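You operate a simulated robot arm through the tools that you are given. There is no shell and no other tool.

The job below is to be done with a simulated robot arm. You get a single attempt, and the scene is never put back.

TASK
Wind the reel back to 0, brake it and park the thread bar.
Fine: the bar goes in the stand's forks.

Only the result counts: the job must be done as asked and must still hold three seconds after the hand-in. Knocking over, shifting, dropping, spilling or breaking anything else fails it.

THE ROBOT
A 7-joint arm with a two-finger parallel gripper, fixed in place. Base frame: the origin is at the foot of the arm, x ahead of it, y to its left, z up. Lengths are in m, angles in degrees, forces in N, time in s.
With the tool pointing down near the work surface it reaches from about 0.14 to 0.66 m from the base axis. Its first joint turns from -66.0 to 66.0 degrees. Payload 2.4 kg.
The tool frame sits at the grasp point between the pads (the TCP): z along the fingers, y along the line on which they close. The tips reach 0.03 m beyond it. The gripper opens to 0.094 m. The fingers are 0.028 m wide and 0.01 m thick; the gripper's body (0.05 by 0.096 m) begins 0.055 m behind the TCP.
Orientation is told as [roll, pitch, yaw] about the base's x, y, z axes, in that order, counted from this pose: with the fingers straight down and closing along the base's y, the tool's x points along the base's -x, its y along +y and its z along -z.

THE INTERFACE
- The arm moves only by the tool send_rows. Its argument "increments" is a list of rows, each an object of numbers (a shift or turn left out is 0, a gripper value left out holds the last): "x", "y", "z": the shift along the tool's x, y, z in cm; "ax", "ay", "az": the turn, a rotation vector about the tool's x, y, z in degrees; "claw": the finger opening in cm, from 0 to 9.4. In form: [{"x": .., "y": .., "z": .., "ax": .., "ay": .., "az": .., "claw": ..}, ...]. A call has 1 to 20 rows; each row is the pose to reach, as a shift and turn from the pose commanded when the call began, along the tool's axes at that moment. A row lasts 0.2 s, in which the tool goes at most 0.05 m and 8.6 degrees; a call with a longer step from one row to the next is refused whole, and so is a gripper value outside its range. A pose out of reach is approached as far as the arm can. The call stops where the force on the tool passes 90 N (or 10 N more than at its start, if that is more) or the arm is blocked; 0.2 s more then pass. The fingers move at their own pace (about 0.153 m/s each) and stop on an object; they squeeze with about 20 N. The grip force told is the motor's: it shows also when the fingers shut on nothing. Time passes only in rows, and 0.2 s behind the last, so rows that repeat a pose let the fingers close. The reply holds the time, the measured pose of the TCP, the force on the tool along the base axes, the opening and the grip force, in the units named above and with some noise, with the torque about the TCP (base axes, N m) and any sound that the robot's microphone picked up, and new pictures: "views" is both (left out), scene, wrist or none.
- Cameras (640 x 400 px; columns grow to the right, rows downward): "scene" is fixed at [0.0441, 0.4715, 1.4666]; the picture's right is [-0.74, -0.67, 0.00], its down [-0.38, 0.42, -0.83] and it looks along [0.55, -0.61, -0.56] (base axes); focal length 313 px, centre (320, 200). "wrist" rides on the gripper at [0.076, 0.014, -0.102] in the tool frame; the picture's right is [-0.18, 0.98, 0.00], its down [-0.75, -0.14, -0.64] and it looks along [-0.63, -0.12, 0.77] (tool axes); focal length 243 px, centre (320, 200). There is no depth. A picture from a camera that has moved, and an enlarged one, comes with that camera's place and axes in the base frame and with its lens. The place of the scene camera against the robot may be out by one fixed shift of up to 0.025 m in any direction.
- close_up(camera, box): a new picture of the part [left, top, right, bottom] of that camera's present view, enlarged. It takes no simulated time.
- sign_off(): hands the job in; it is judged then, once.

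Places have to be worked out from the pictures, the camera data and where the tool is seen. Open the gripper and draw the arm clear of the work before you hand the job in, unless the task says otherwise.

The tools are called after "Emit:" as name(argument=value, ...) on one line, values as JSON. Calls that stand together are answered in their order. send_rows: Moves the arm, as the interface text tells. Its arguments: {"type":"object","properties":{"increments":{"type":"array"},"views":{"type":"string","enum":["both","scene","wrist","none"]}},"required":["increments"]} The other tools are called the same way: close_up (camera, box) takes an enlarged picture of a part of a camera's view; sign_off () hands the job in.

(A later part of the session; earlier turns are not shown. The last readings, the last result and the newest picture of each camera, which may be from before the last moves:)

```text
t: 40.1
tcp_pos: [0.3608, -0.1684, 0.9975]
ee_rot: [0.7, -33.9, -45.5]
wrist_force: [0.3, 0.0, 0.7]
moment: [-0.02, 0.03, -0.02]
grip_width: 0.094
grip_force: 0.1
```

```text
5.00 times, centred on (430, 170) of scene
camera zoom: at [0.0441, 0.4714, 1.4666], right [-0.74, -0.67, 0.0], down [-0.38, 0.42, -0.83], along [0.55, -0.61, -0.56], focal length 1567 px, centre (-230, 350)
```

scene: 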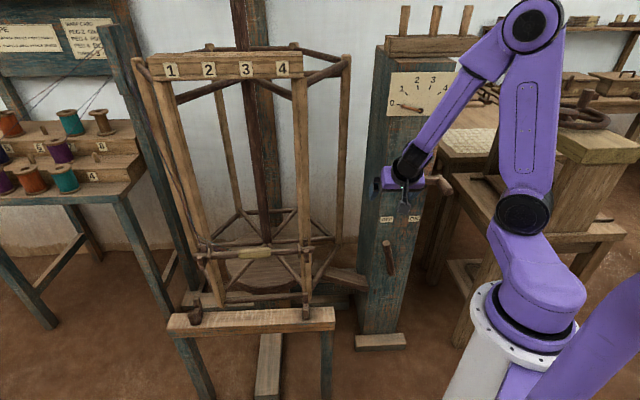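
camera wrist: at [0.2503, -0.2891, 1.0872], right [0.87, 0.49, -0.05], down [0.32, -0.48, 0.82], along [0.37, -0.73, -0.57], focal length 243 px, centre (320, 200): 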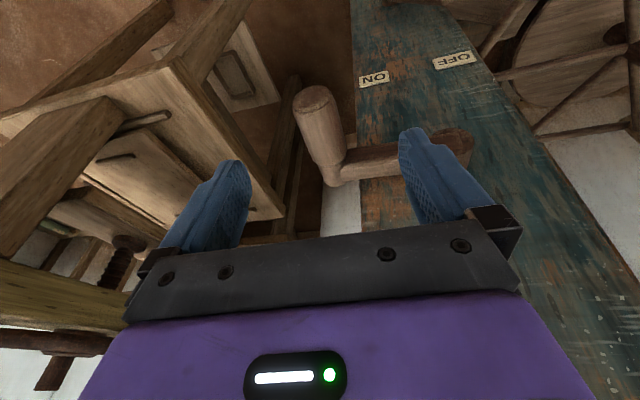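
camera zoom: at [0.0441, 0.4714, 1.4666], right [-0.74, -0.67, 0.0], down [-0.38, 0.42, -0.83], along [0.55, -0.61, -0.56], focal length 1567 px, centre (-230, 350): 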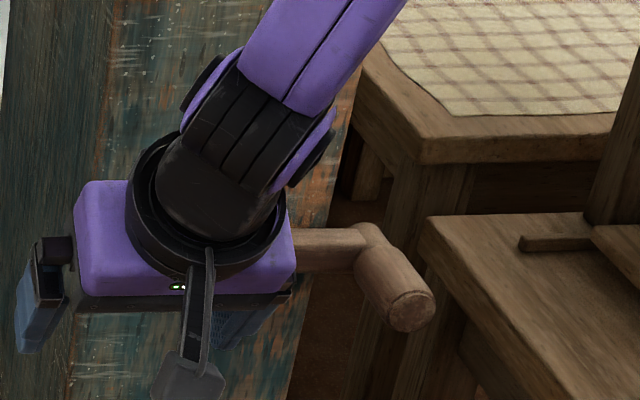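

The reel creeps slowly (~0.8°/s) without the brake, so I act quickly: descend to the lever, straddle it and push it to ON in one sequence.

Emit:
send_rows(increments=[{"x": 1, "y": -1, "z": 3.8}, {"x": 2, "y": -1.9, "z": 7.6}, {"x": 3, "y": -2.9, "z": 11.5}, {"x": 4, "y": -3.8, "z": 15.3}, {"x": 4.9, "y": -4.8, "z": 19.1}, {"x": 5.9, "y": -5.7, "z": 22.9}, {"x": 6.9, "y": -6.7, "z": 26.8}, {"x": 6.9, "y": -6.7, "z": 30.4}, {"x": 6.9, "y": -6.7, "z": 34.1}, {"x": 6.9, "y": -6.7, "z": 37.5}, {"x": 6.9, "y": -6.7, "z": 37.5, "claw": 6}, {"x": 6.9, "y": -8.2, "z": 37.5, "claw": 6}, {"x": 6.9, "y": -9.7, "z": 37.5, "claw": 6}, {"x": 6.9, "y": -11.2, "z": 37.5}, {"x": 6.9, "y": -12.7, "z": 37.5}, {"x": 6.9, "y": -14.2, "z": 37.5}, {"x": 6.9, "y": -15.7, "z": 37.5}])

Emit:
close_up(camera="scene", box=[350, 160, 470, 300])

```text
t: 43.7
tcp_pos: [0.3588, -0.3839, 0.6449]
ee_rot: [0.8, -33.9, -45.7]
wrist_force: [0.8, 1.6, 1.8]
moment: [0.06, -0.09, 0.03]
grip_width: 0.0609
grip_force: 0.8
camera wrist: at [0.284, -0.2888, 0.6877], right [0.8, 0.58, 0.11], down [0.08, -0.3, 0.95], along [0.59, -0.76, -0.29], focal length 243 px, centre (320, 200)
```

scene: 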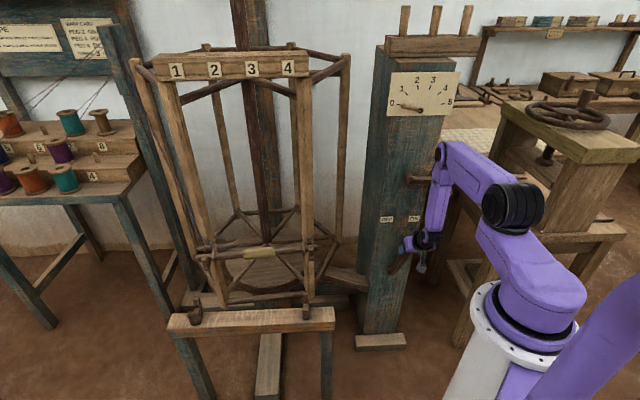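
wrist: 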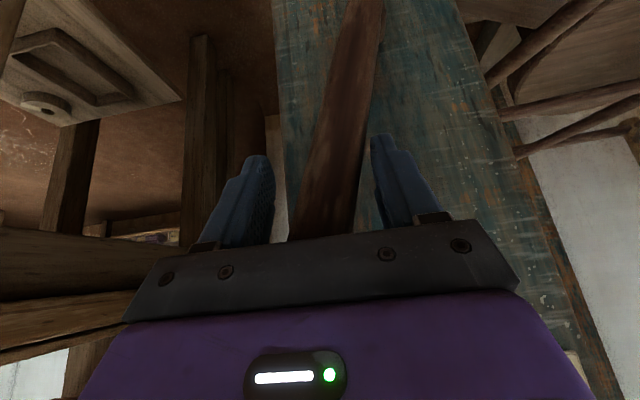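

```text
2.86 times, centred on (410, 230) of scene
camera zoom: at [0.0441, 0.4715, 1.4666], right [-0.74, -0.67, 0.0], down [-0.38, 0.42, -0.83], along [0.55, -0.61, -0.56], focal length 895 px, centre (63, 114)
```

zoom: 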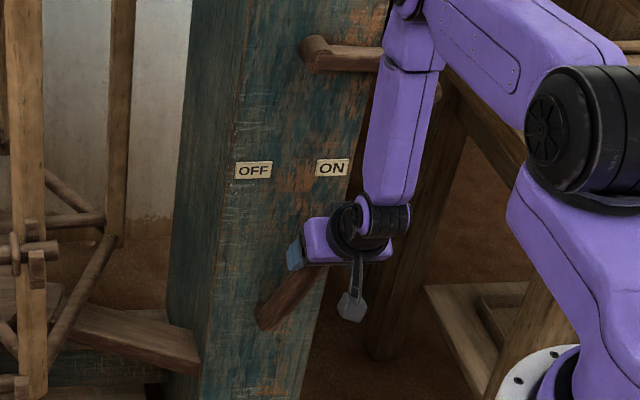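

The lever has gone over to the ON side. I push further to be sure it is against its stop.

Emit:
send_rows(increments=[{"y": -0.8}, {"y": -1.6}, {"y": -2.4}, {"y": -3.2}])

Emit:
close_up(camera="scene", box=[150, 200, 360, 340])

```text
t: 44.7
tcp_pos: [0.3476, -0.3977, 0.643]
ee_rot: [0.9, -34.1, -43.6]
wrist_force: [44.4, 32.8, 2.6]
moment: [0.85, -1.8, -0.28]
grip_width: 0.0941
grip_force: 19.9
camera wrist: at [0.2689, -0.3052, 0.6869], right [0.78, 0.61, 0.12], down [0.09, -0.29, 0.95], along [0.62, -0.73, -0.28], focal length 243 px, centre (320, 200)
```

scene: 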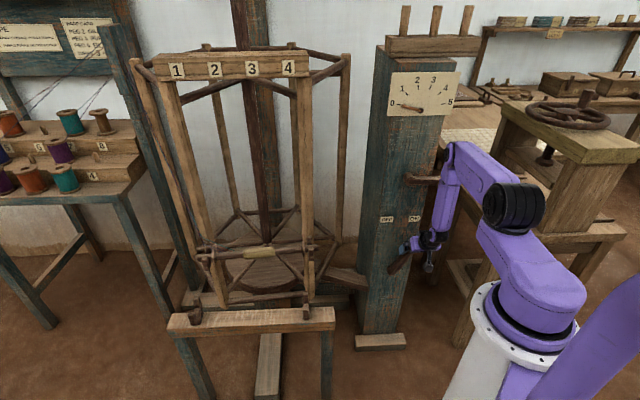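
wrist: 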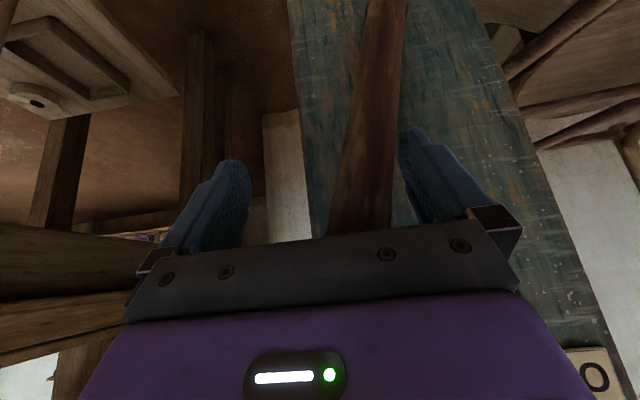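

```text
2.86 times, centred on (255, 270) of scene
camera zoom: at [0.0448, 0.4721, 1.4664], right [-0.74, -0.67, 0.0], down [-0.38, 0.42, -0.83], along [0.55, -0.61, -0.56], focal length 895 px, centre (506, 0)
```

zoom: 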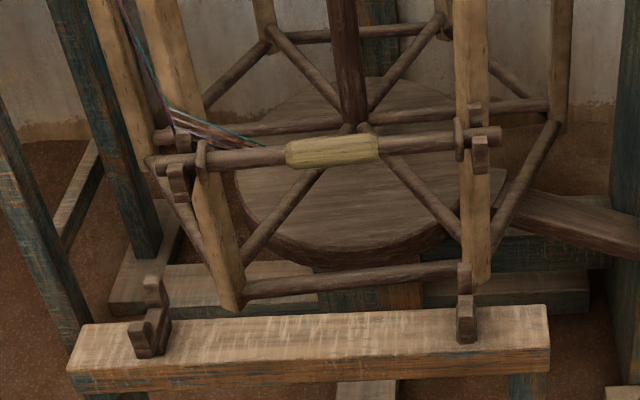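

The lever is firmly at its ON stop (55 N), and the reel sits at 0 within a few degrees. I recenter the fingers and withdraw.

Emit:
send_rows(increments=[{"y": 2, "claw": 9.4}, {"y": 4.2, "claw": 9.4}, {"y": 4.2, "z": -4}, {"y": 4.2, "z": -8}, {"y": 4.2, "z": -11}])

Emit:
close_up(camera="scene", box=[150, 200, 360, 340])

Emit:
close_up(camera="scene", box=[385, 85, 435, 120])

```text
t: 45.9
tcp_pos: [0.3222, -0.3338, 0.7372]
ee_rot: [0.8, -33.9, -45.8]
wrist_force: [-1.0, 0.1, 1.3]
moment: [0.02, 0.01, -0.01]
grip_width: 0.0943
grip_force: 0.0
camera wrist: at [0.2485, -0.2395, 0.7797], right [0.8, 0.58, 0.11], down [0.08, -0.3, 0.95], along [0.59, -0.76, -0.29], focal length 243 px, centre (320, 200)
```

scene: 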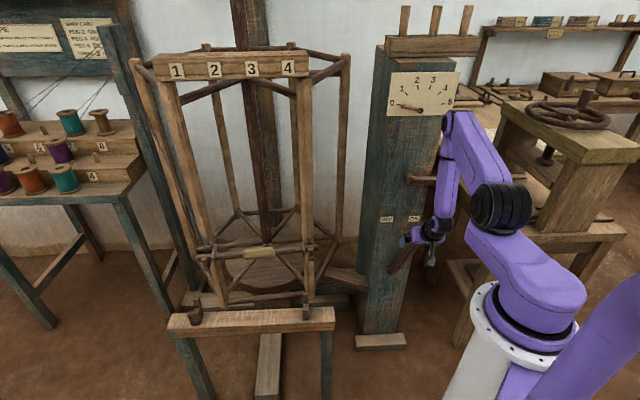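
wrist: 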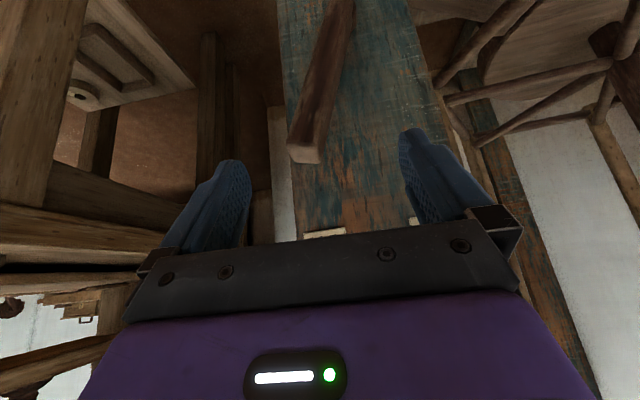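

```text
2.86 times, centred on (255, 270) of scene
camera zoom: at [0.0441, 0.4715, 1.4666], right [-0.74, -0.67, 0.0], down [-0.38, 0.42, -0.83], along [0.55, -0.61, -0.56], focal length 895 px, centre (506, 0)
```

zoom: 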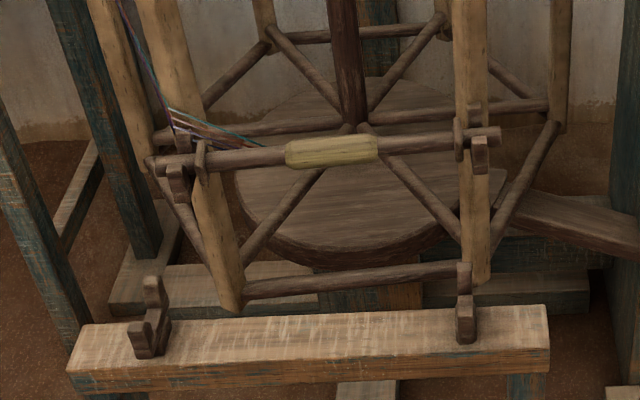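

```text
11.43 times, centred on (410, 102) of scene
camera zoom: at [0.0441, 0.4715, 1.4666], right [-0.74, -0.67, 0.0], down [-0.38, 0.42, -0.83], along [0.55, -0.61, -0.56], focal length 3582 px, centre (-709, 1314)
```

zoom: 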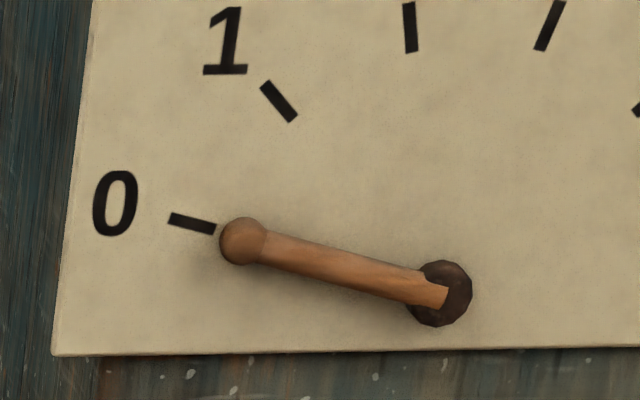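

The reel is braked and steady at 0. Next the thread bar; I retrace the safe path back up to the left waypoint.

Emit:
send_rows(increments=[{"y": 4.3}, {"y": 8.4}, {"x": -1, "y": 9.4, "z": -3.8}, {"x": -2, "y": 10.3, "z": -7.6}, {"x": -3, "y": 11.3, "z": -11.5}, {"x": -4, "y": 12.2, "z": -15.3}, {"x": -4.9, "y": 13.2, "z": -19.1}, {"x": -5.9, "y": 14.1, "z": -22.9}, {"x": -6.9, "y": 15.1, "z": -26.8}], views="scene")

Emit:
close_up(camera="scene", box=[350, 160, 470, 300])

```text
t: 47.9
tcp_pos: [0.3621, -0.1633, 0.9988]
ee_rot: [0.8, -33.7, -45.6]
wrist_force: [-0.4, -0.4, 0.1]
moment: [0.0, 0.01, -0.01]
grip_width: 0.0941
grip_force: 0.1
```

scene: 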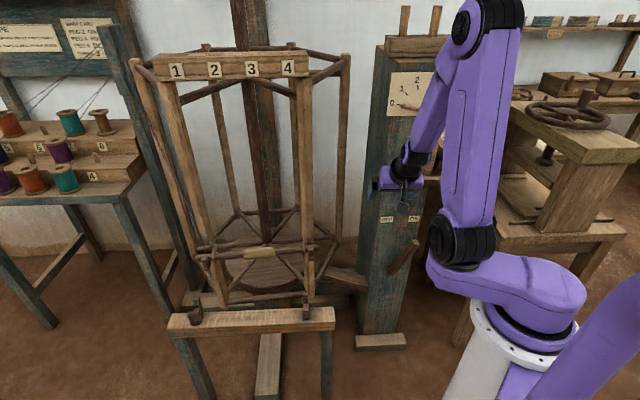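

```text
2.86 times, centred on (410, 230) of scene
camera zoom: at [0.0441, 0.4715, 1.4666], right [-0.74, -0.67, 0.0], down [-0.38, 0.42, -0.83], along [0.55, -0.61, -0.56], focal length 895 px, centre (63, 114)
```

zoom: 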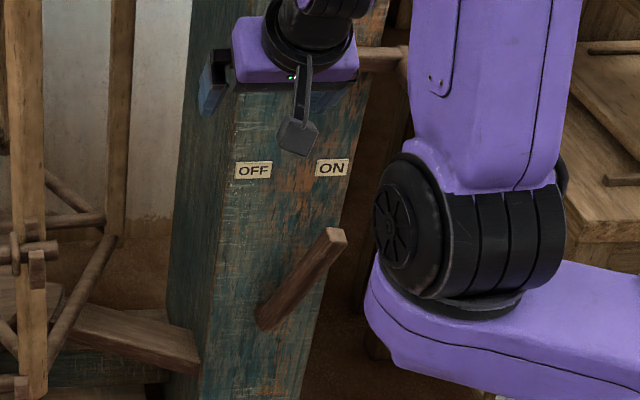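

The brake lever stands at ON. I now straighten the tool to point down while moving outward and up, toward viewing the bar.

Emit:
send_rows(increments=[{"x": -0.8, "y": 1.1, "z": -1.4, "ay": 6.7}, {"x": -1.7, "y": 2.3, "z": -2.8, "ay": 13.5}, {"x": -2.5, "y": 3.4, "z": -4.2, "ay": 20.2}, {"x": -3.3, "y": 4.6, "z": -5.6, "ay": 27}, {"x": -4.2, "y": 5.7, "z": -7, "ay": 33.7}], views="none")

```text
t: 49.1
tcp_pos: [0.3981, -0.1209, 1.0827]
ee_rot: [0.6, -0.1, -45.3]
wrist_force: [0.3, 0.7, 0.1]
moment: [0.02, -0.02, 0.0]
grip_width: 0.0938
grip_force: 0.1
out of reach, approached as far as the arm can: row 1
```

Tool is vertical again. I turn it to yaw 0 and move over toward the bar for a downward view.

Emit:
send_rows(increments=[{"x": 0.2, "y": 1.4, "z": 0.5, "az": -7.5}, {"x": 0.5, "y": 2.9, "z": 1.1, "az": -15}, {"x": 0.7, "y": 4.3, "z": 1.6, "az": -22.6}, {"x": 0.9, "y": 5.8, "z": 2.2, "az": -30}, {"x": 1.1, "y": 7.2, "z": 2.7, "az": -37.7}, {"x": 1.4, "y": 8.7, "z": 3.3, "az": -45.3}])

Emit:
close_up(camera="wrist", box=[200, 0, 440, 150])

Emit:
close_up(camera="wrist", box=[280, 60, 480, 250])

```text
t: 50.5
tcp_pos: [0.4512, -0.0509, 1.0496]
ee_rot: [0.3, -0.6, 0.2]
wrist_force: [0.5, 0.0, 0.1]
moment: [0.0, 0.03, -0.02]
grip_width: 0.0939
grip_force: 0.1
camera wrist: at [0.3745, -0.0377, 1.1515], right [0.18, 0.98, 0.01], down [0.75, -0.14, 0.65], along [0.64, -0.11, -0.76], focal length 243 px, centre (320, 200)
```

scene: 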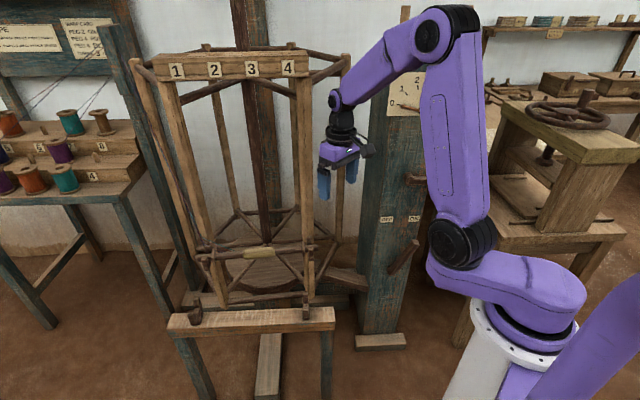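
wrist: 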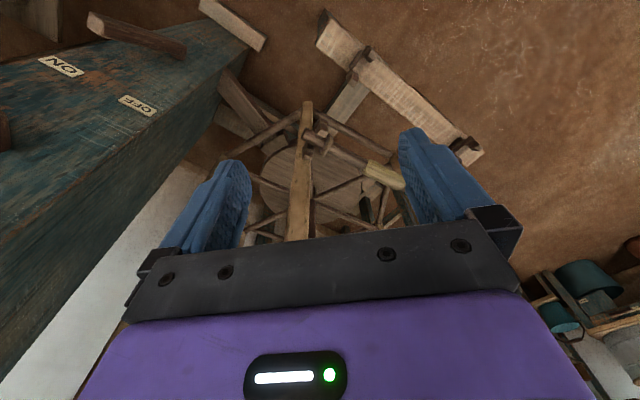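

```text
2.67 times, centred on (320, 75) of wrist
camera zoom: at [0.3745, -0.0377, 1.1515], right [0.18, 0.98, 0.01], down [0.75, -0.14, 0.65], along [0.64, -0.11, -0.76], focal length 647 px, centre (320, 533)
```

zoom: 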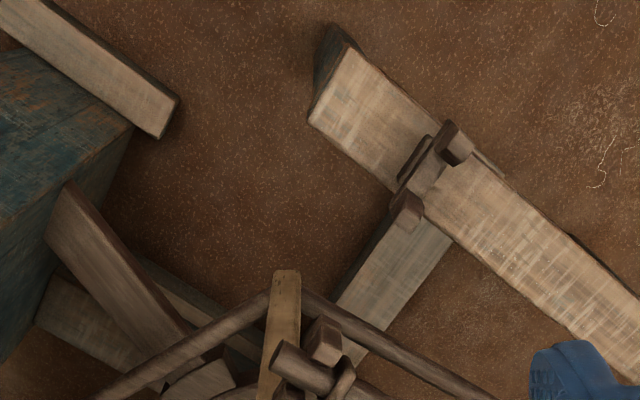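

```text
2.11 times, centred on (380, 155) of wrist
camera zoom: at [0.3745, -0.0377, 1.1515], right [0.18, 0.98, 0.01], down [0.75, -0.14, 0.65], along [0.64, -0.11, -0.76], focal length 511 px, centre (194, 295)
```

zoom: 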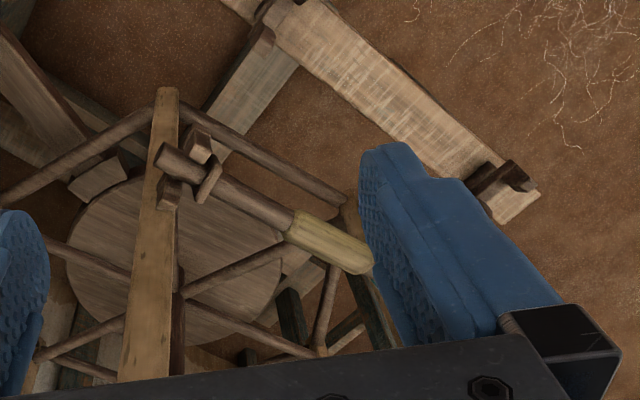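

I can see the right fork and the right-hand cradle. I shift to the left for a second view of the whole bar and both forks.

Emit:
send_rows(increments=[{"y": 4, "x": 0.5}, {"y": 8, "x": 1}, {"y": 12, "x": 1.5}, {"y": 16, "x": 2}, {"y": 20, "x": 2.5}])

Emit:
close_up(camera="wrist", box=[180, 30, 460, 190])

Emit:
close_up(camera="wrist", box=[230, 120, 410, 250])

```text
t: 51.7
tcp_pos: [0.4271, 0.1493, 1.0507]
ee_rot: [0.3, -0.6, 0.0]
wrist_force: [0.1, 0.5, -0.8]
moment: [-0.04, 0.0, -0.02]
grip_width: 0.0941
grip_force: 0.1
camera wrist: at [0.3505, 0.1637, 1.1518], right [0.18, 0.98, 0.01], down [0.75, -0.14, 0.65], along [0.64, -0.11, -0.76], focal length 243 px, centre (320, 200)
```

scene: 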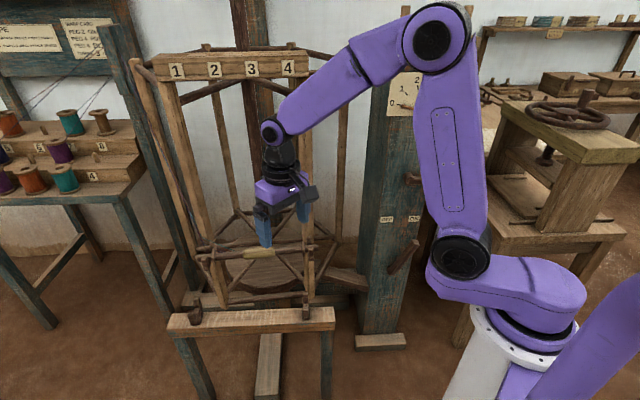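
wrist: 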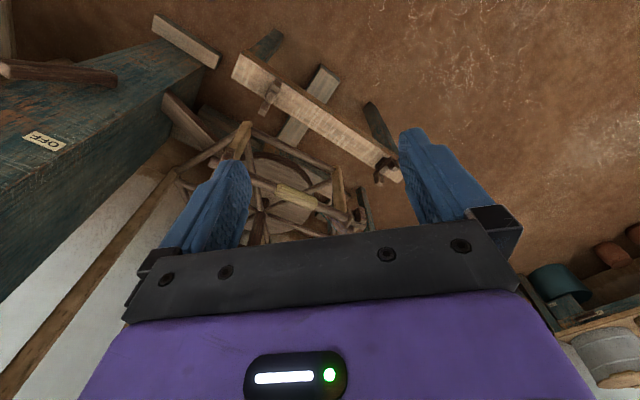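

```text
2.29 times, centred on (320, 110) of wrist
camera zoom: at [0.3505, 0.1637, 1.1518], right [0.18, 0.98, 0.01], down [0.75, -0.14, 0.65], along [0.64, -0.11, -0.76], focal length 555 px, centre (320, 406)
```

zoom: 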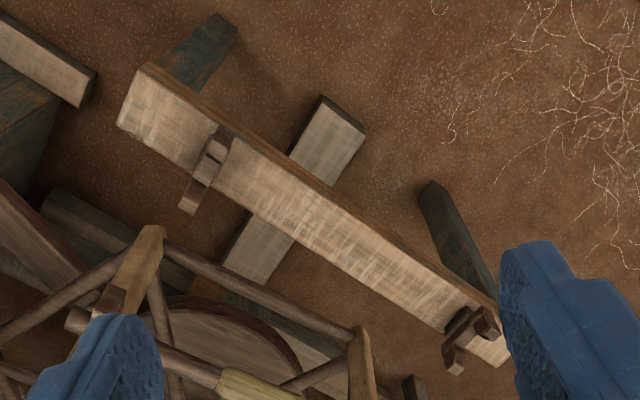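

```text
3.08 times, centred on (320, 185) of wrist
camera zoom: at [0.3505, 0.1637, 1.1518], right [0.18, 0.98, 0.01], down [0.75, -0.14, 0.65], along [0.64, -0.11, -0.76], focal length 746 px, centre (320, 246)
```

zoom: 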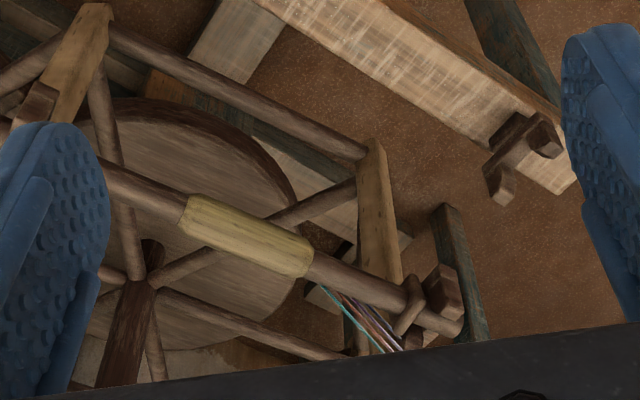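

I now rotate to yaw +45° (tool closing direction across the bar) and look along the bar from above its right part.

Emit:
send_rows(increments=[{"x": -2, "y": -2.1, "z": 1.2, "az": -7.5}, {"x": -4, "y": -4.3, "z": 2.3, "az": -15}, {"x": -6, "y": -6.4, "z": 3.5, "az": -22.5}, {"x": -8, "y": -8.6, "z": 4.7, "az": -30}, {"x": -10, "y": -10.7, "z": 5.8, "az": -37.5}, {"x": -12.3, "y": -12.9, "z": 7, "az": -45}])

Emit:
close_up(camera="wrist", box=[230, 30, 440, 240])

Emit:
close_up(camera="wrist", box=[420, 0, 640, 200])

```text
t: 53.1
tcp_pos: [0.5504, 0.023, 0.9806]
ee_rot: [-0.2, -0.7, 45.3]
wrist_force: [0.5, 0.1, 0.2]
moment: [0.01, -0.01, 0.01]
grip_width: 0.094
grip_force: 0.0
camera wrist: at [0.487, -0.0227, 1.0815], right [-0.57, 0.82, 0.0], down [0.62, 0.43, 0.65], along [0.54, 0.37, -0.76], focal length 243 px, centre (320, 200)
```

scene: 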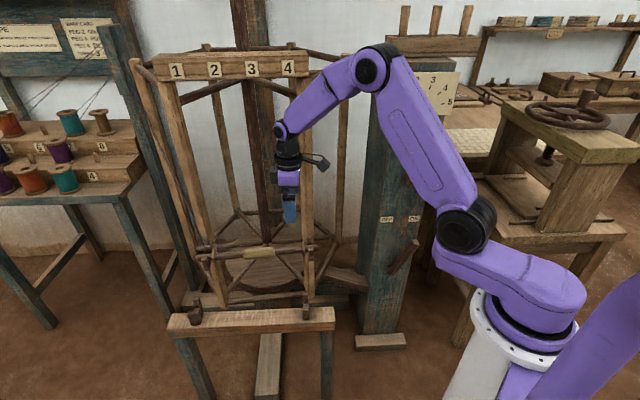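
wrist: 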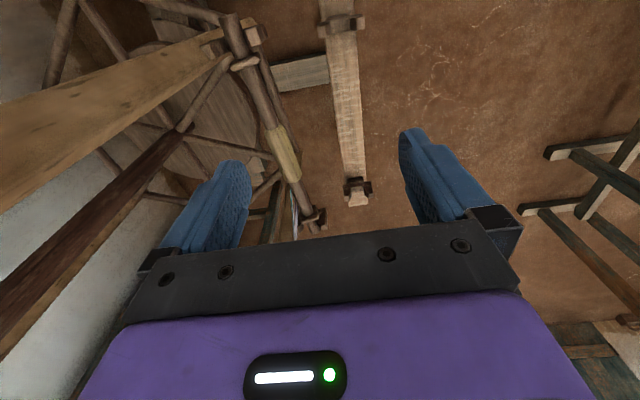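

```text
1.90 times, centred on (335, 135) of wrist
camera zoom: at [0.487, -0.0227, 1.0815], right [-0.57, 0.82, 0.0], down [0.62, 0.43, 0.65], along [0.54, 0.37, -0.76], focal length 462 px, centre (291, 324)
```

zoom: 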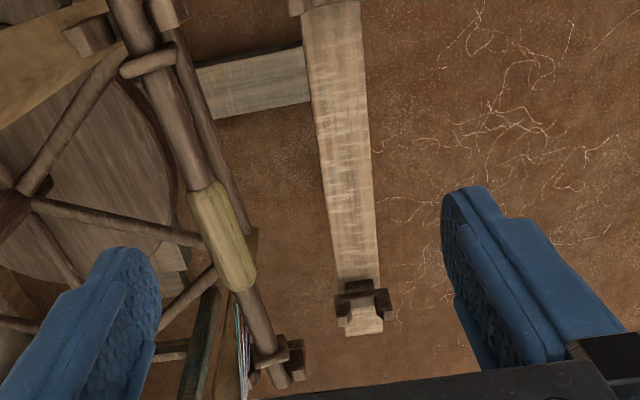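

```text
2.00 times, centred on (530, 100) of wrist
camera zoom: at [0.487, -0.0227, 1.0815], right [-0.57, 0.82, 0.0], down [0.62, 0.43, 0.65], along [0.54, 0.37, -0.76], focal length 485 px, centre (-100, 400)
```

zoom: 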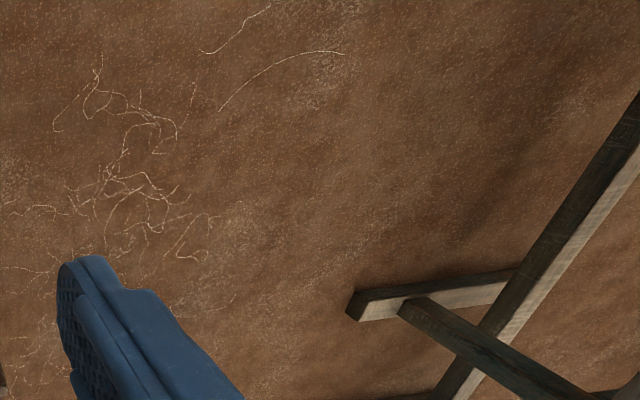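

Triangulating the views: bar center ≈(0.692,0.048,0.723), direction ≈50° (due to the few degrees of reel offset), and forks at ≈(0.497,0.028) and ≈(0.737,0.271) with tops ≈0.61. I move to a tilted pre-grasp pose above the bar's yellow section.

Emit:
send_rows(increments=[{"x": -1.4, "y": -1.7, "z": 3, "ax": -0.2, "ay": -4.9, "az": -0.9}, {"x": -2.8, "y": -3.5, "z": 6.2, "ax": -0.4, "ay": -9.7, "az": -1.8}, {"x": -4.1, "y": -5.2, "z": 9.4, "ax": -0.6, "ay": -14.6, "az": -2.7}, {"x": -5.5, "y": -6.9, "z": 12.7, "ax": -0.8, "ay": -19.4, "az": -3.6}, {"x": -6.9, "y": -8.65, "z": 15.9, "ax": -1, "ay": -24.3, "az": -4.5}])

Emit:
close_up(camera="wrist", box=[220, 60, 430, 240])

Emit:
close_up(camera="scene", box=[170, 180, 340, 340])

```text
t: 54.3
tcp_pos: [0.6605, 0.0087, 0.8255]
ee_rot: [-0.3, -25.0, 49.7]
wrist_force: [-0.2, 0.7, 0.3]
moment: [0.03, -0.02, -0.03]
grip_width: 0.0938
grip_force: 0.0
camera wrist: at [0.5782, -0.0687, 0.8847], right [-0.64, 0.76, 0.07], down [0.37, 0.22, 0.9], along [0.67, 0.61, -0.43], focal length 243 px, centre (320, 200)
```

scene: 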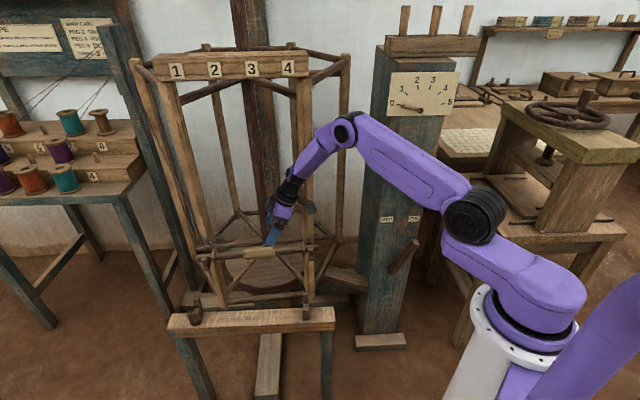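
wrist: 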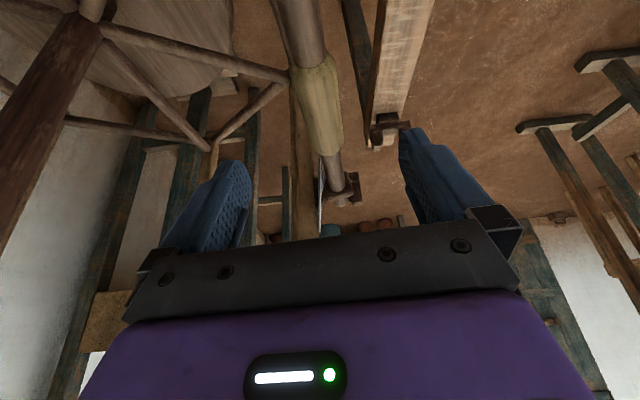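

```text
2.22 times, centred on (325, 150) of wrist
camera zoom: at [0.5782, -0.0687, 0.8847], right [-0.64, 0.76, 0.07], down [0.37, 0.22, 0.9], along [0.67, 0.61, -0.43], focal length 539 px, centre (309, 311)
```

zoom: 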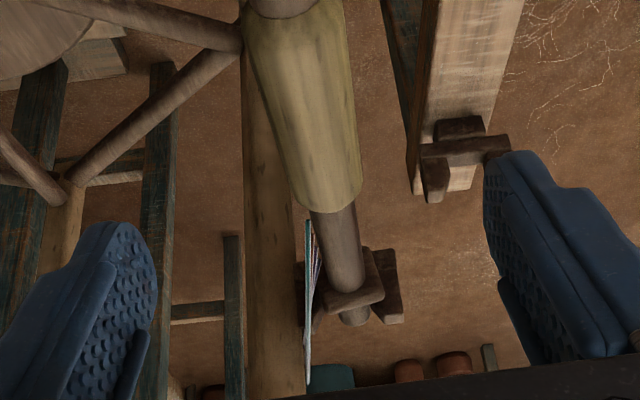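

```text
2.50 times, centred on (255, 260) of scene
camera zoom: at [0.0441, 0.4715, 1.4666], right [-0.74, -0.67, 0.0], down [-0.38, 0.42, -0.83], along [0.55, -0.61, -0.56], focal length 784 px, centre (482, 50)
```

zoom: 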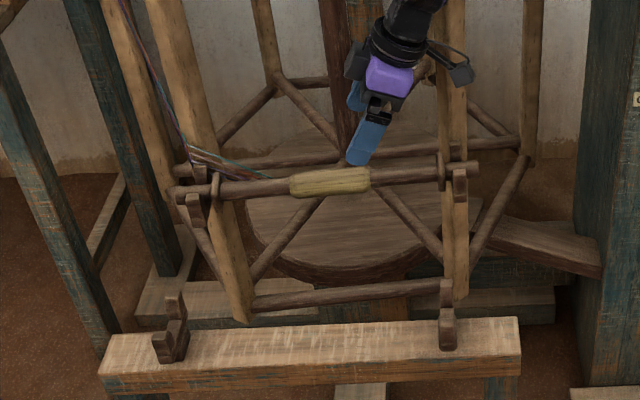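

The bar's yellow section lies centered between the fingers. I advance 11.3 cm along the tool and close.

Emit:
send_rows(increments=[{"z": 3}, {"z": 6}, {"z": 9}, {"z": 11.3}])

Emit:
close_up(camera="wrist", box=[220, 60, 430, 240])

Emit:
close_up(camera="scene", box=[170, 180, 340, 340])

```text
t: 55.3
tcp_pos: [0.6934, 0.0453, 0.7196]
ee_rot: [-0.2, -24.9, 49.7]
wrist_force: [-0.1, 0.2, -0.1]
moment: [0.03, -0.03, 0.02]
grip_width: 0.094
grip_force: 0.1
camera wrist: at [0.6099, -0.0321, 0.7802], right [-0.64, 0.76, 0.07], down [0.37, 0.22, 0.9], along [0.67, 0.6, -0.43], focal length 243 px, centre (320, 200)
```

scene: 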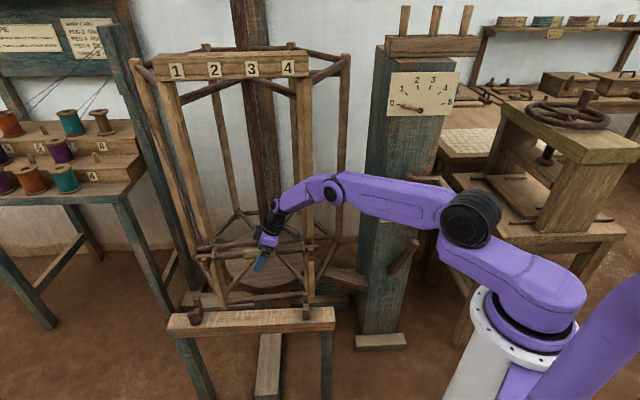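
wrist: 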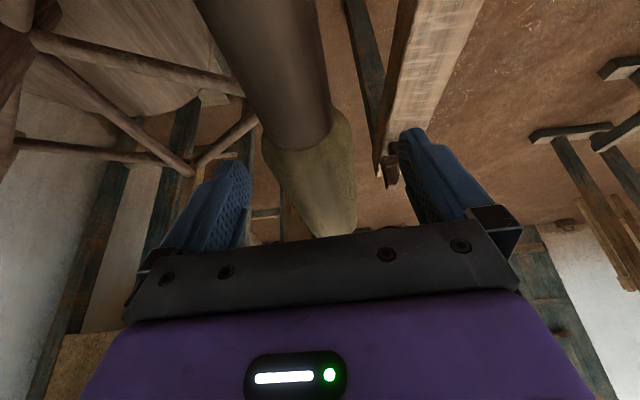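

```text
2.22 times, centred on (325, 150) of wrist
camera zoom: at [0.6099, -0.0321, 0.7802], right [-0.64, 0.76, 0.07], down [0.37, 0.22, 0.9], along [0.67, 0.6, -0.43], focal length 539 px, centre (309, 311)
```

zoom: 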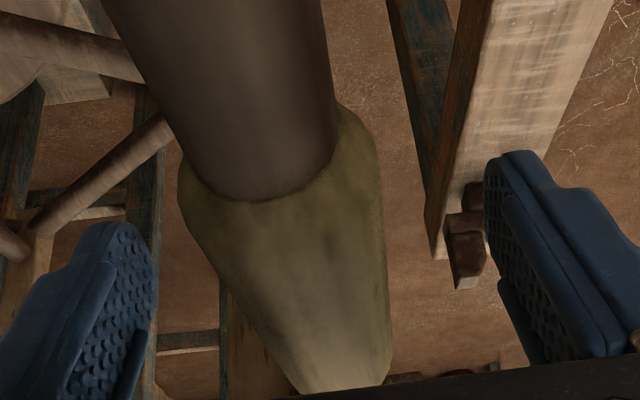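

```text
2.50 times, centred on (255, 260) of scene
camera zoom: at [0.0441, 0.4715, 1.4666], right [-0.74, -0.67, 0.0], down [-0.38, 0.42, -0.83], along [0.55, -0.61, -0.56], focal length 784 px, centre (482, 50)
```

zoom: 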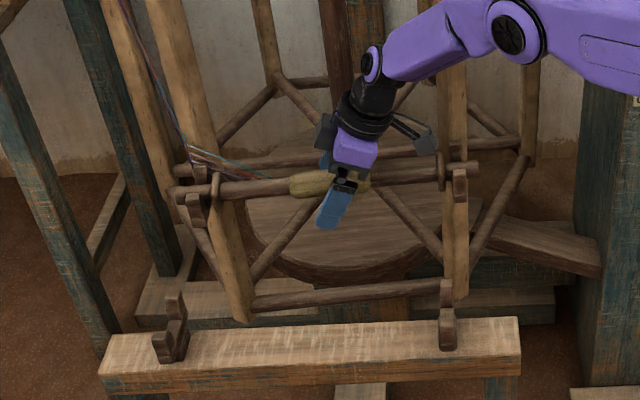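

The grasp is centered on the yellow section. I close the gripper.

Emit:
send_rows(increments=[{"claw": 5}, {"claw": 2}, {"claw": 0}, {"claw": 0}, {"claw": 0}])

Emit:
close_up(camera="scene", box=[170, 180, 340, 340])

```text
t: 56.5
tcp_pos: [0.6913, 0.0446, 0.7205]
ee_rot: [-0.2, -24.8, 49.8]
wrist_force: [-0.5, 0.3, -0.2]
moment: [-0.01, 0.0, 0.02]
grip_width: 0.0385
grip_force: 20.3
camera wrist: at [0.6098, -0.0319, 0.7803], right [-0.64, 0.76, 0.07], down [0.37, 0.23, 0.9], along [0.67, 0.61, -0.43], focal length 243 px, centre (320, 200)
```

scene: 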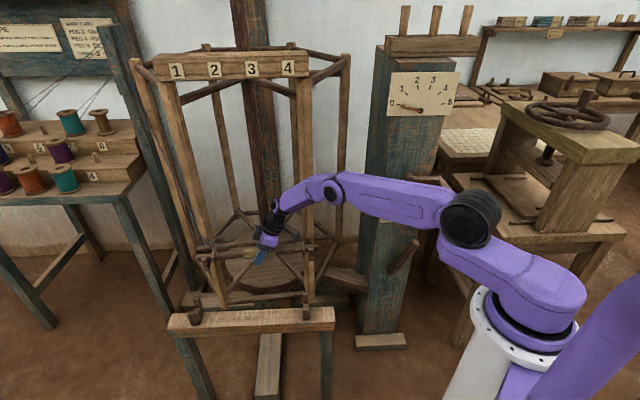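
wrist: 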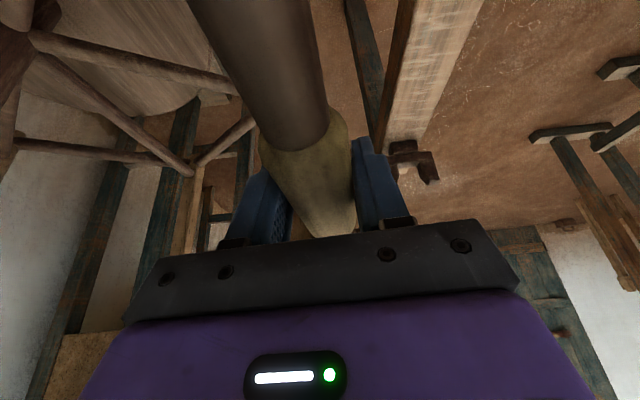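

```text
2.50 times, centred on (255, 260) of scene
camera zoom: at [0.0442, 0.4715, 1.4666], right [-0.74, -0.67, 0.0], down [-0.38, 0.42, -0.83], along [0.55, -0.61, -0.56], focal length 784 px, centre (482, 50)
```

zoom: 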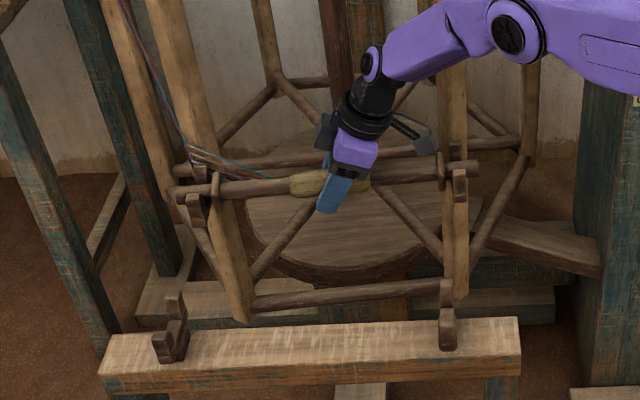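

The bar is gripped (3.85 cm, no side force). I lift it straight up slowly.

Emit:
send_rows(increments=[{"x": -0.42, "z": -0.91}, {"x": -0.84, "z": -1.81}, {"x": -1.26, "z": -2.72}, {"x": -1.68, "z": -3.62}])

Emit:
close_up(camera="scene", box=[170, 180, 340, 340])

```text
t: 57.5
tcp_pos: [0.6912, 0.0477, 0.7604]
ee_rot: [-0.2, -25.0, 49.8]
wrist_force: [0.6, -0.4, -2.3]
moment: [-0.02, 0.0, -0.03]
grip_width: 0.0386
grip_force: 20.1
camera wrist: at [0.6092, -0.0303, 0.821], right [-0.64, 0.76, 0.07], down [0.37, 0.22, 0.9], along [0.67, 0.6, -0.43], focal length 243 px, centre (320, 200)
```

scene: 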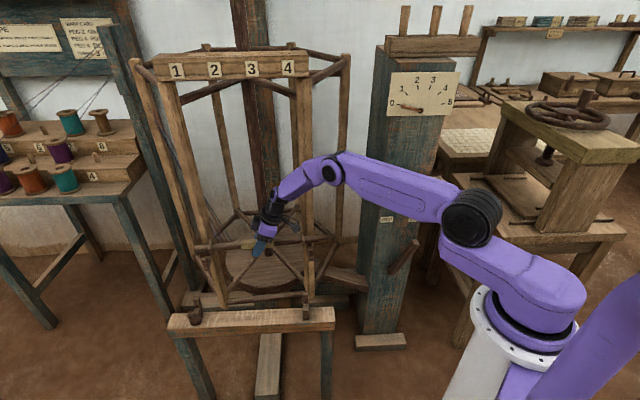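
wrist: 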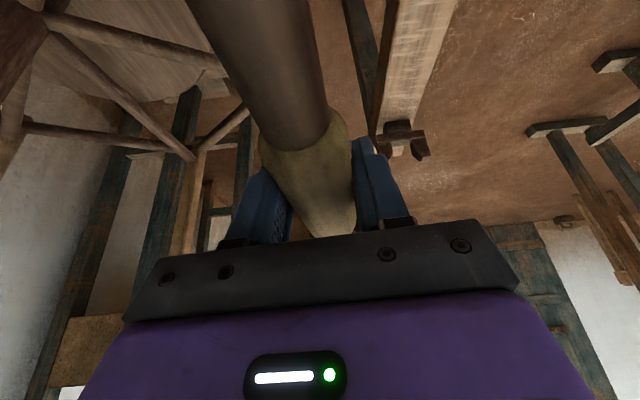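

```text
2.50 times, centred on (255, 260) of scene
camera zoom: at [0.0442, 0.4715, 1.4666], right [-0.74, -0.67, 0.0], down [-0.38, 0.42, -0.83], along [0.55, -0.61, -0.56], focal length 784 px, centre (482, 50)
```

zoom: 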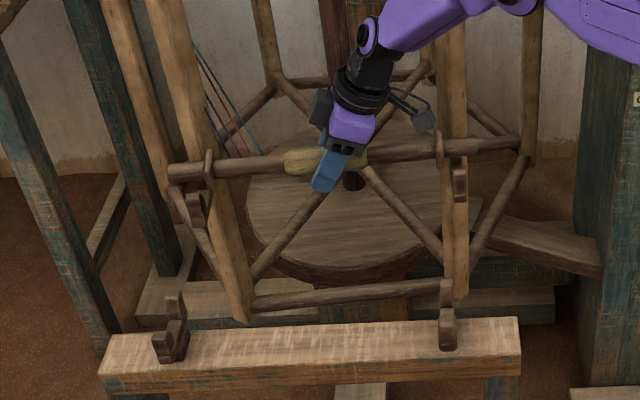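

The bar is free of its cradles. I lift a bit more and carry it across to above the stand's forks, turning it to the stand's direction.

Emit:
send_rows(increments=[{"x": -0.63, "z": -1.36}, {"x": -1.26, "z": -2.72}, {"x": -1.68, "z": -3.6}, {"x": -2.1, "y": 2, "z": -3.4, "ax": 0.3, "az": 0.7}, {"x": -2.6, "y": 4.1, "z": -3.2, "ax": 0.6, "az": 1.4}, {"x": -3, "y": 6.1, "z": -3, "ax": 1, "az": 2.1}, {"x": -3.5, "y": 8.2, "z": -2.8, "ax": 1.3, "az": 2.8}, {"x": -3.9, "y": 10.2, "z": -2.6, "ax": 1.6, "az": 3.5}, {"x": -4.4, "y": 12.2, "z": -2.35, "ax": 1.93, "az": 4.17}])

Emit:
close_up(camera="scene", box=[150, 200, 350, 350])

Emit:
close_up(camera="wrist", box=[220, 0, 460, 240])

```text
t: 59.5
tcp_pos: [0.6181, 0.1494, 0.7999]
ee_rot: [-0.1, -25.0, 45.1]
wrist_force: [-0.1, -0.3, -2.6]
moment: [-0.02, 0.02, 0.03]
grip_width: 0.0386
grip_force: 19.9
camera wrist: at [0.5297, 0.0795, 0.8609], right [-0.58, 0.81, 0.07], down [0.39, 0.19, 0.9], along [0.72, 0.55, -0.43], focal length 243 px, centre (320, 200)
```

scene: 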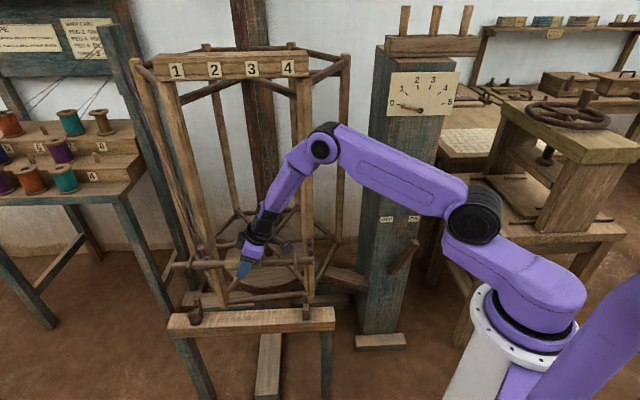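
wrist: 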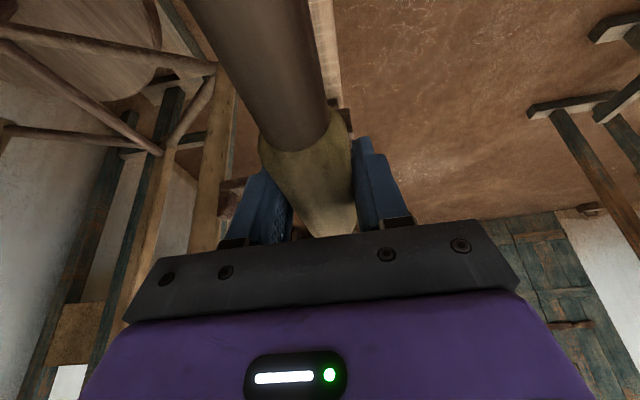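

```text
2.67 times, centred on (250, 275) of scene
camera zoom: at [0.0442, 0.4714, 1.4666], right [-0.74, -0.67, 0.0], down [-0.38, 0.42, -0.83], along [0.55, -0.61, -0.56], focal length 836 px, centre (507, 0)
```

zoom: 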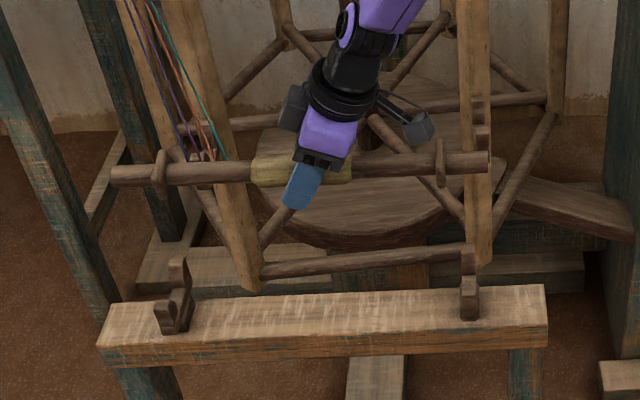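

```text
1.67 times, centred on (340, 120) of wrist
camera zoom: at [0.5297, 0.0795, 0.8609], right [-0.58, 0.81, 0.07], down [0.39, 0.19, 0.9], along [0.72, 0.55, -0.43], focal length 404 px, centre (287, 333)
```

zoom: 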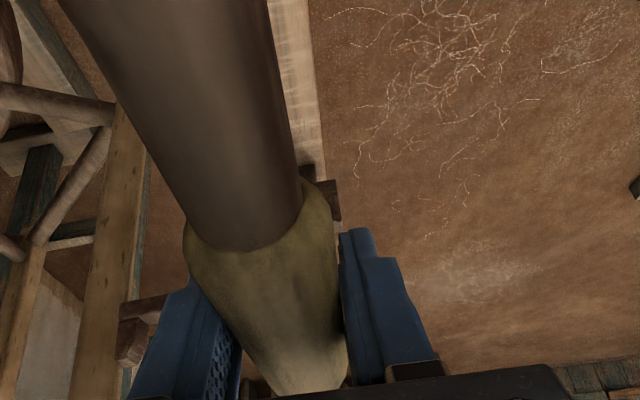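

The bar hangs above the stand. I zoom into each fork to judge the slot shape and the bar's relative position.

Emit:
close_up(camera="scene", box=[175, 250, 235, 335])

Emit:
close_up(camera="scene", box=[280, 240, 340, 325])

Emit:
close_up(camera="wrist", box=[280, 80, 380, 145])

```text
4.71 times, centred on (205, 292) of scene
camera zoom: at [0.0442, 0.4714, 1.4666], right [-0.74, -0.67, 0.0], down [-0.38, 0.42, -0.83], along [0.55, -0.61, -0.56], focal length 1475 px, centre (861, -235)
```

zoom: 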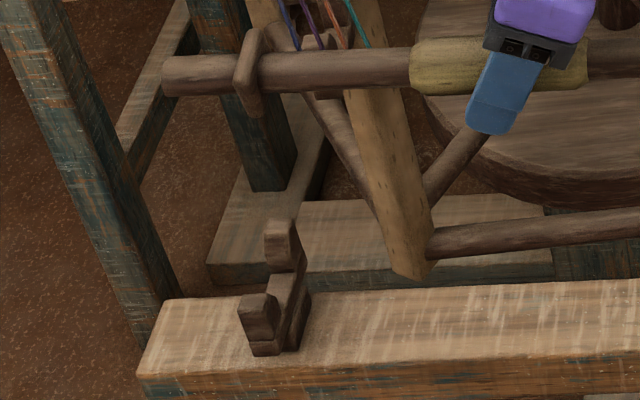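

```text
4.71 times, centred on (310, 282) of scene
camera zoom: at [0.0442, 0.4714, 1.4666], right [-0.74, -0.67, 0.0], down [-0.38, 0.42, -0.83], along [0.55, -0.61, -0.56], focal length 1475 px, centre (367, -188)
```

zoom: 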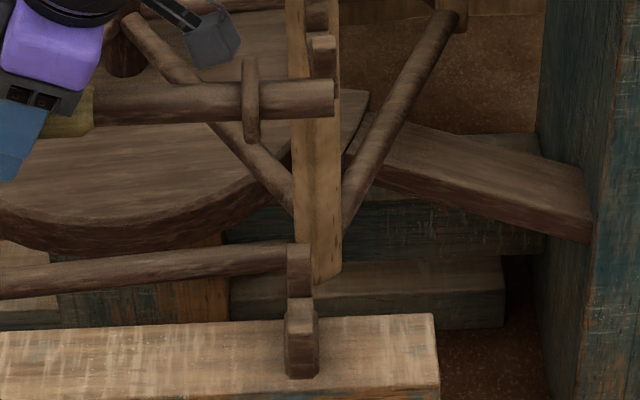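

```text
6.15 times, centred on (330, 112) of wrist
camera zoom: at [0.5297, 0.0795, 0.8609], right [-0.58, 0.81, 0.07], down [0.39, 0.19, 0.9], along [0.72, 0.55, -0.43], focal length 1493 px, centre (258, 738)
```

zoom: 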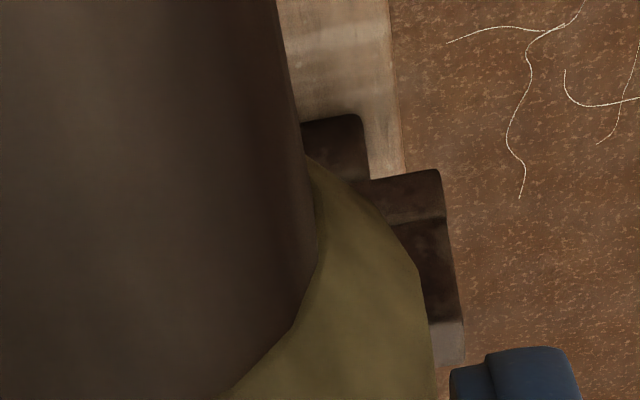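

The bar and forks agree well: axially the forks sit about 2.5 cm outside both collars, and the across position (n≈-0.331) matches. I lower the bar to just above the prongs and check again.

Emit:
send_rows(increments=[{"x": 1.2, "z": 2.6}, {"x": 2.4, "z": 5.2}, {"x": 3.6, "z": 7.8}, {"x": 4.8, "z": 10.4}, {"x": 5.3, "z": 11.5}])

Emit:
close_up(camera="scene", box=[175, 250, 235, 335])

Emit:
close_up(camera="scene", box=[280, 240, 340, 325])

```text
t: 60.7
tcp_pos: [0.6173, 0.1472, 0.674]
ee_rot: [-0.2, -25.0, 45.1]
wrist_force: [0.2, -0.3, -1.1]
moment: [0.0, -0.01, -0.01]
grip_width: 0.0384
grip_force: 19.7
camera wrist: at [0.5294, 0.0791, 0.7334], right [-0.58, 0.81, 0.07], down [0.39, 0.19, 0.9], along [0.72, 0.55, -0.43], focal length 243 px, centre (320, 200)
```

scene: 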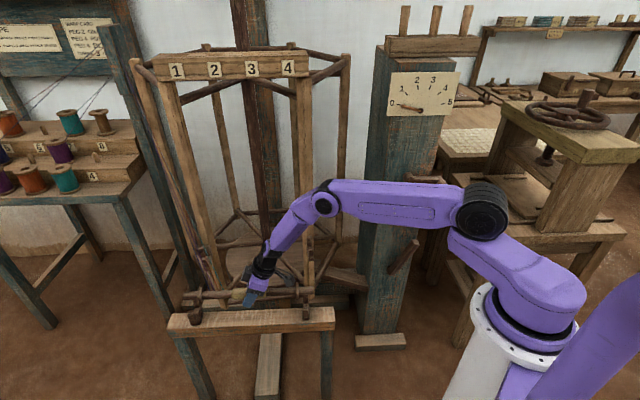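
wrist: 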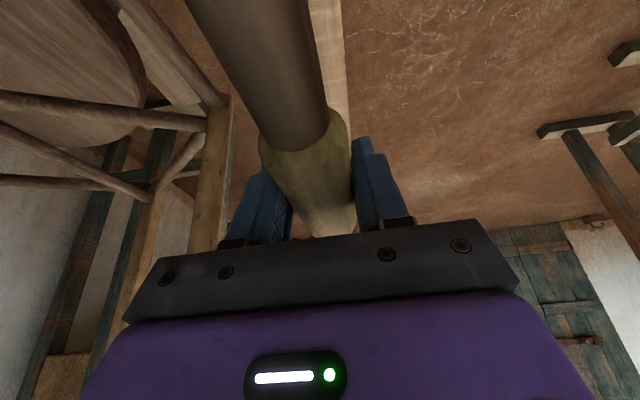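

```text
4.71 times, centred on (205, 292) of scene
camera zoom: at [0.0442, 0.4715, 1.4666], right [-0.74, -0.67, 0.0], down [-0.38, 0.42, -0.83], along [0.55, -0.61, -0.56], focal length 1475 px, centre (861, -235)
```

zoom: 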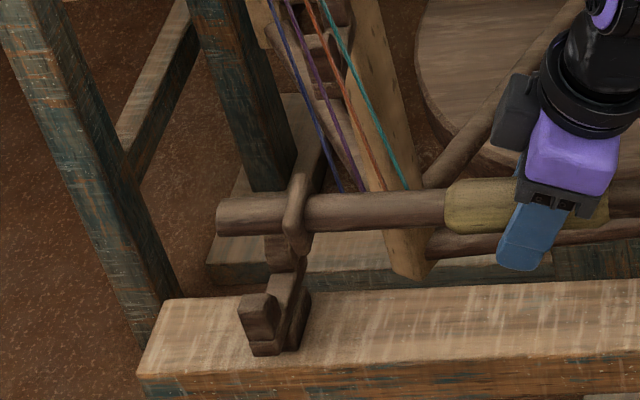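

```text
4.71 times, centred on (310, 282) of scene
camera zoom: at [0.0442, 0.4715, 1.4666], right [-0.74, -0.67, 0.0], down [-0.38, 0.42, -0.83], along [0.55, -0.61, -0.56], focal length 1475 px, centre (367, -188)
```

zoom: 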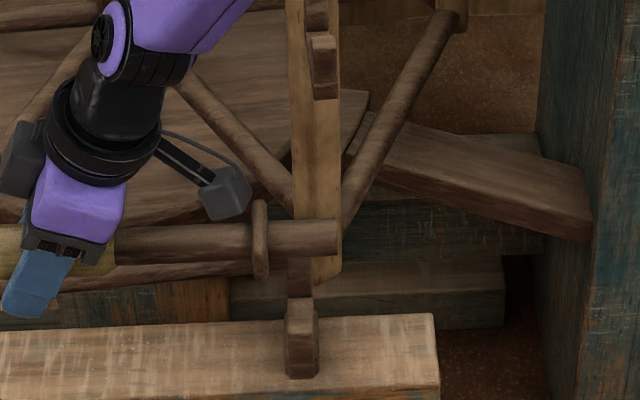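

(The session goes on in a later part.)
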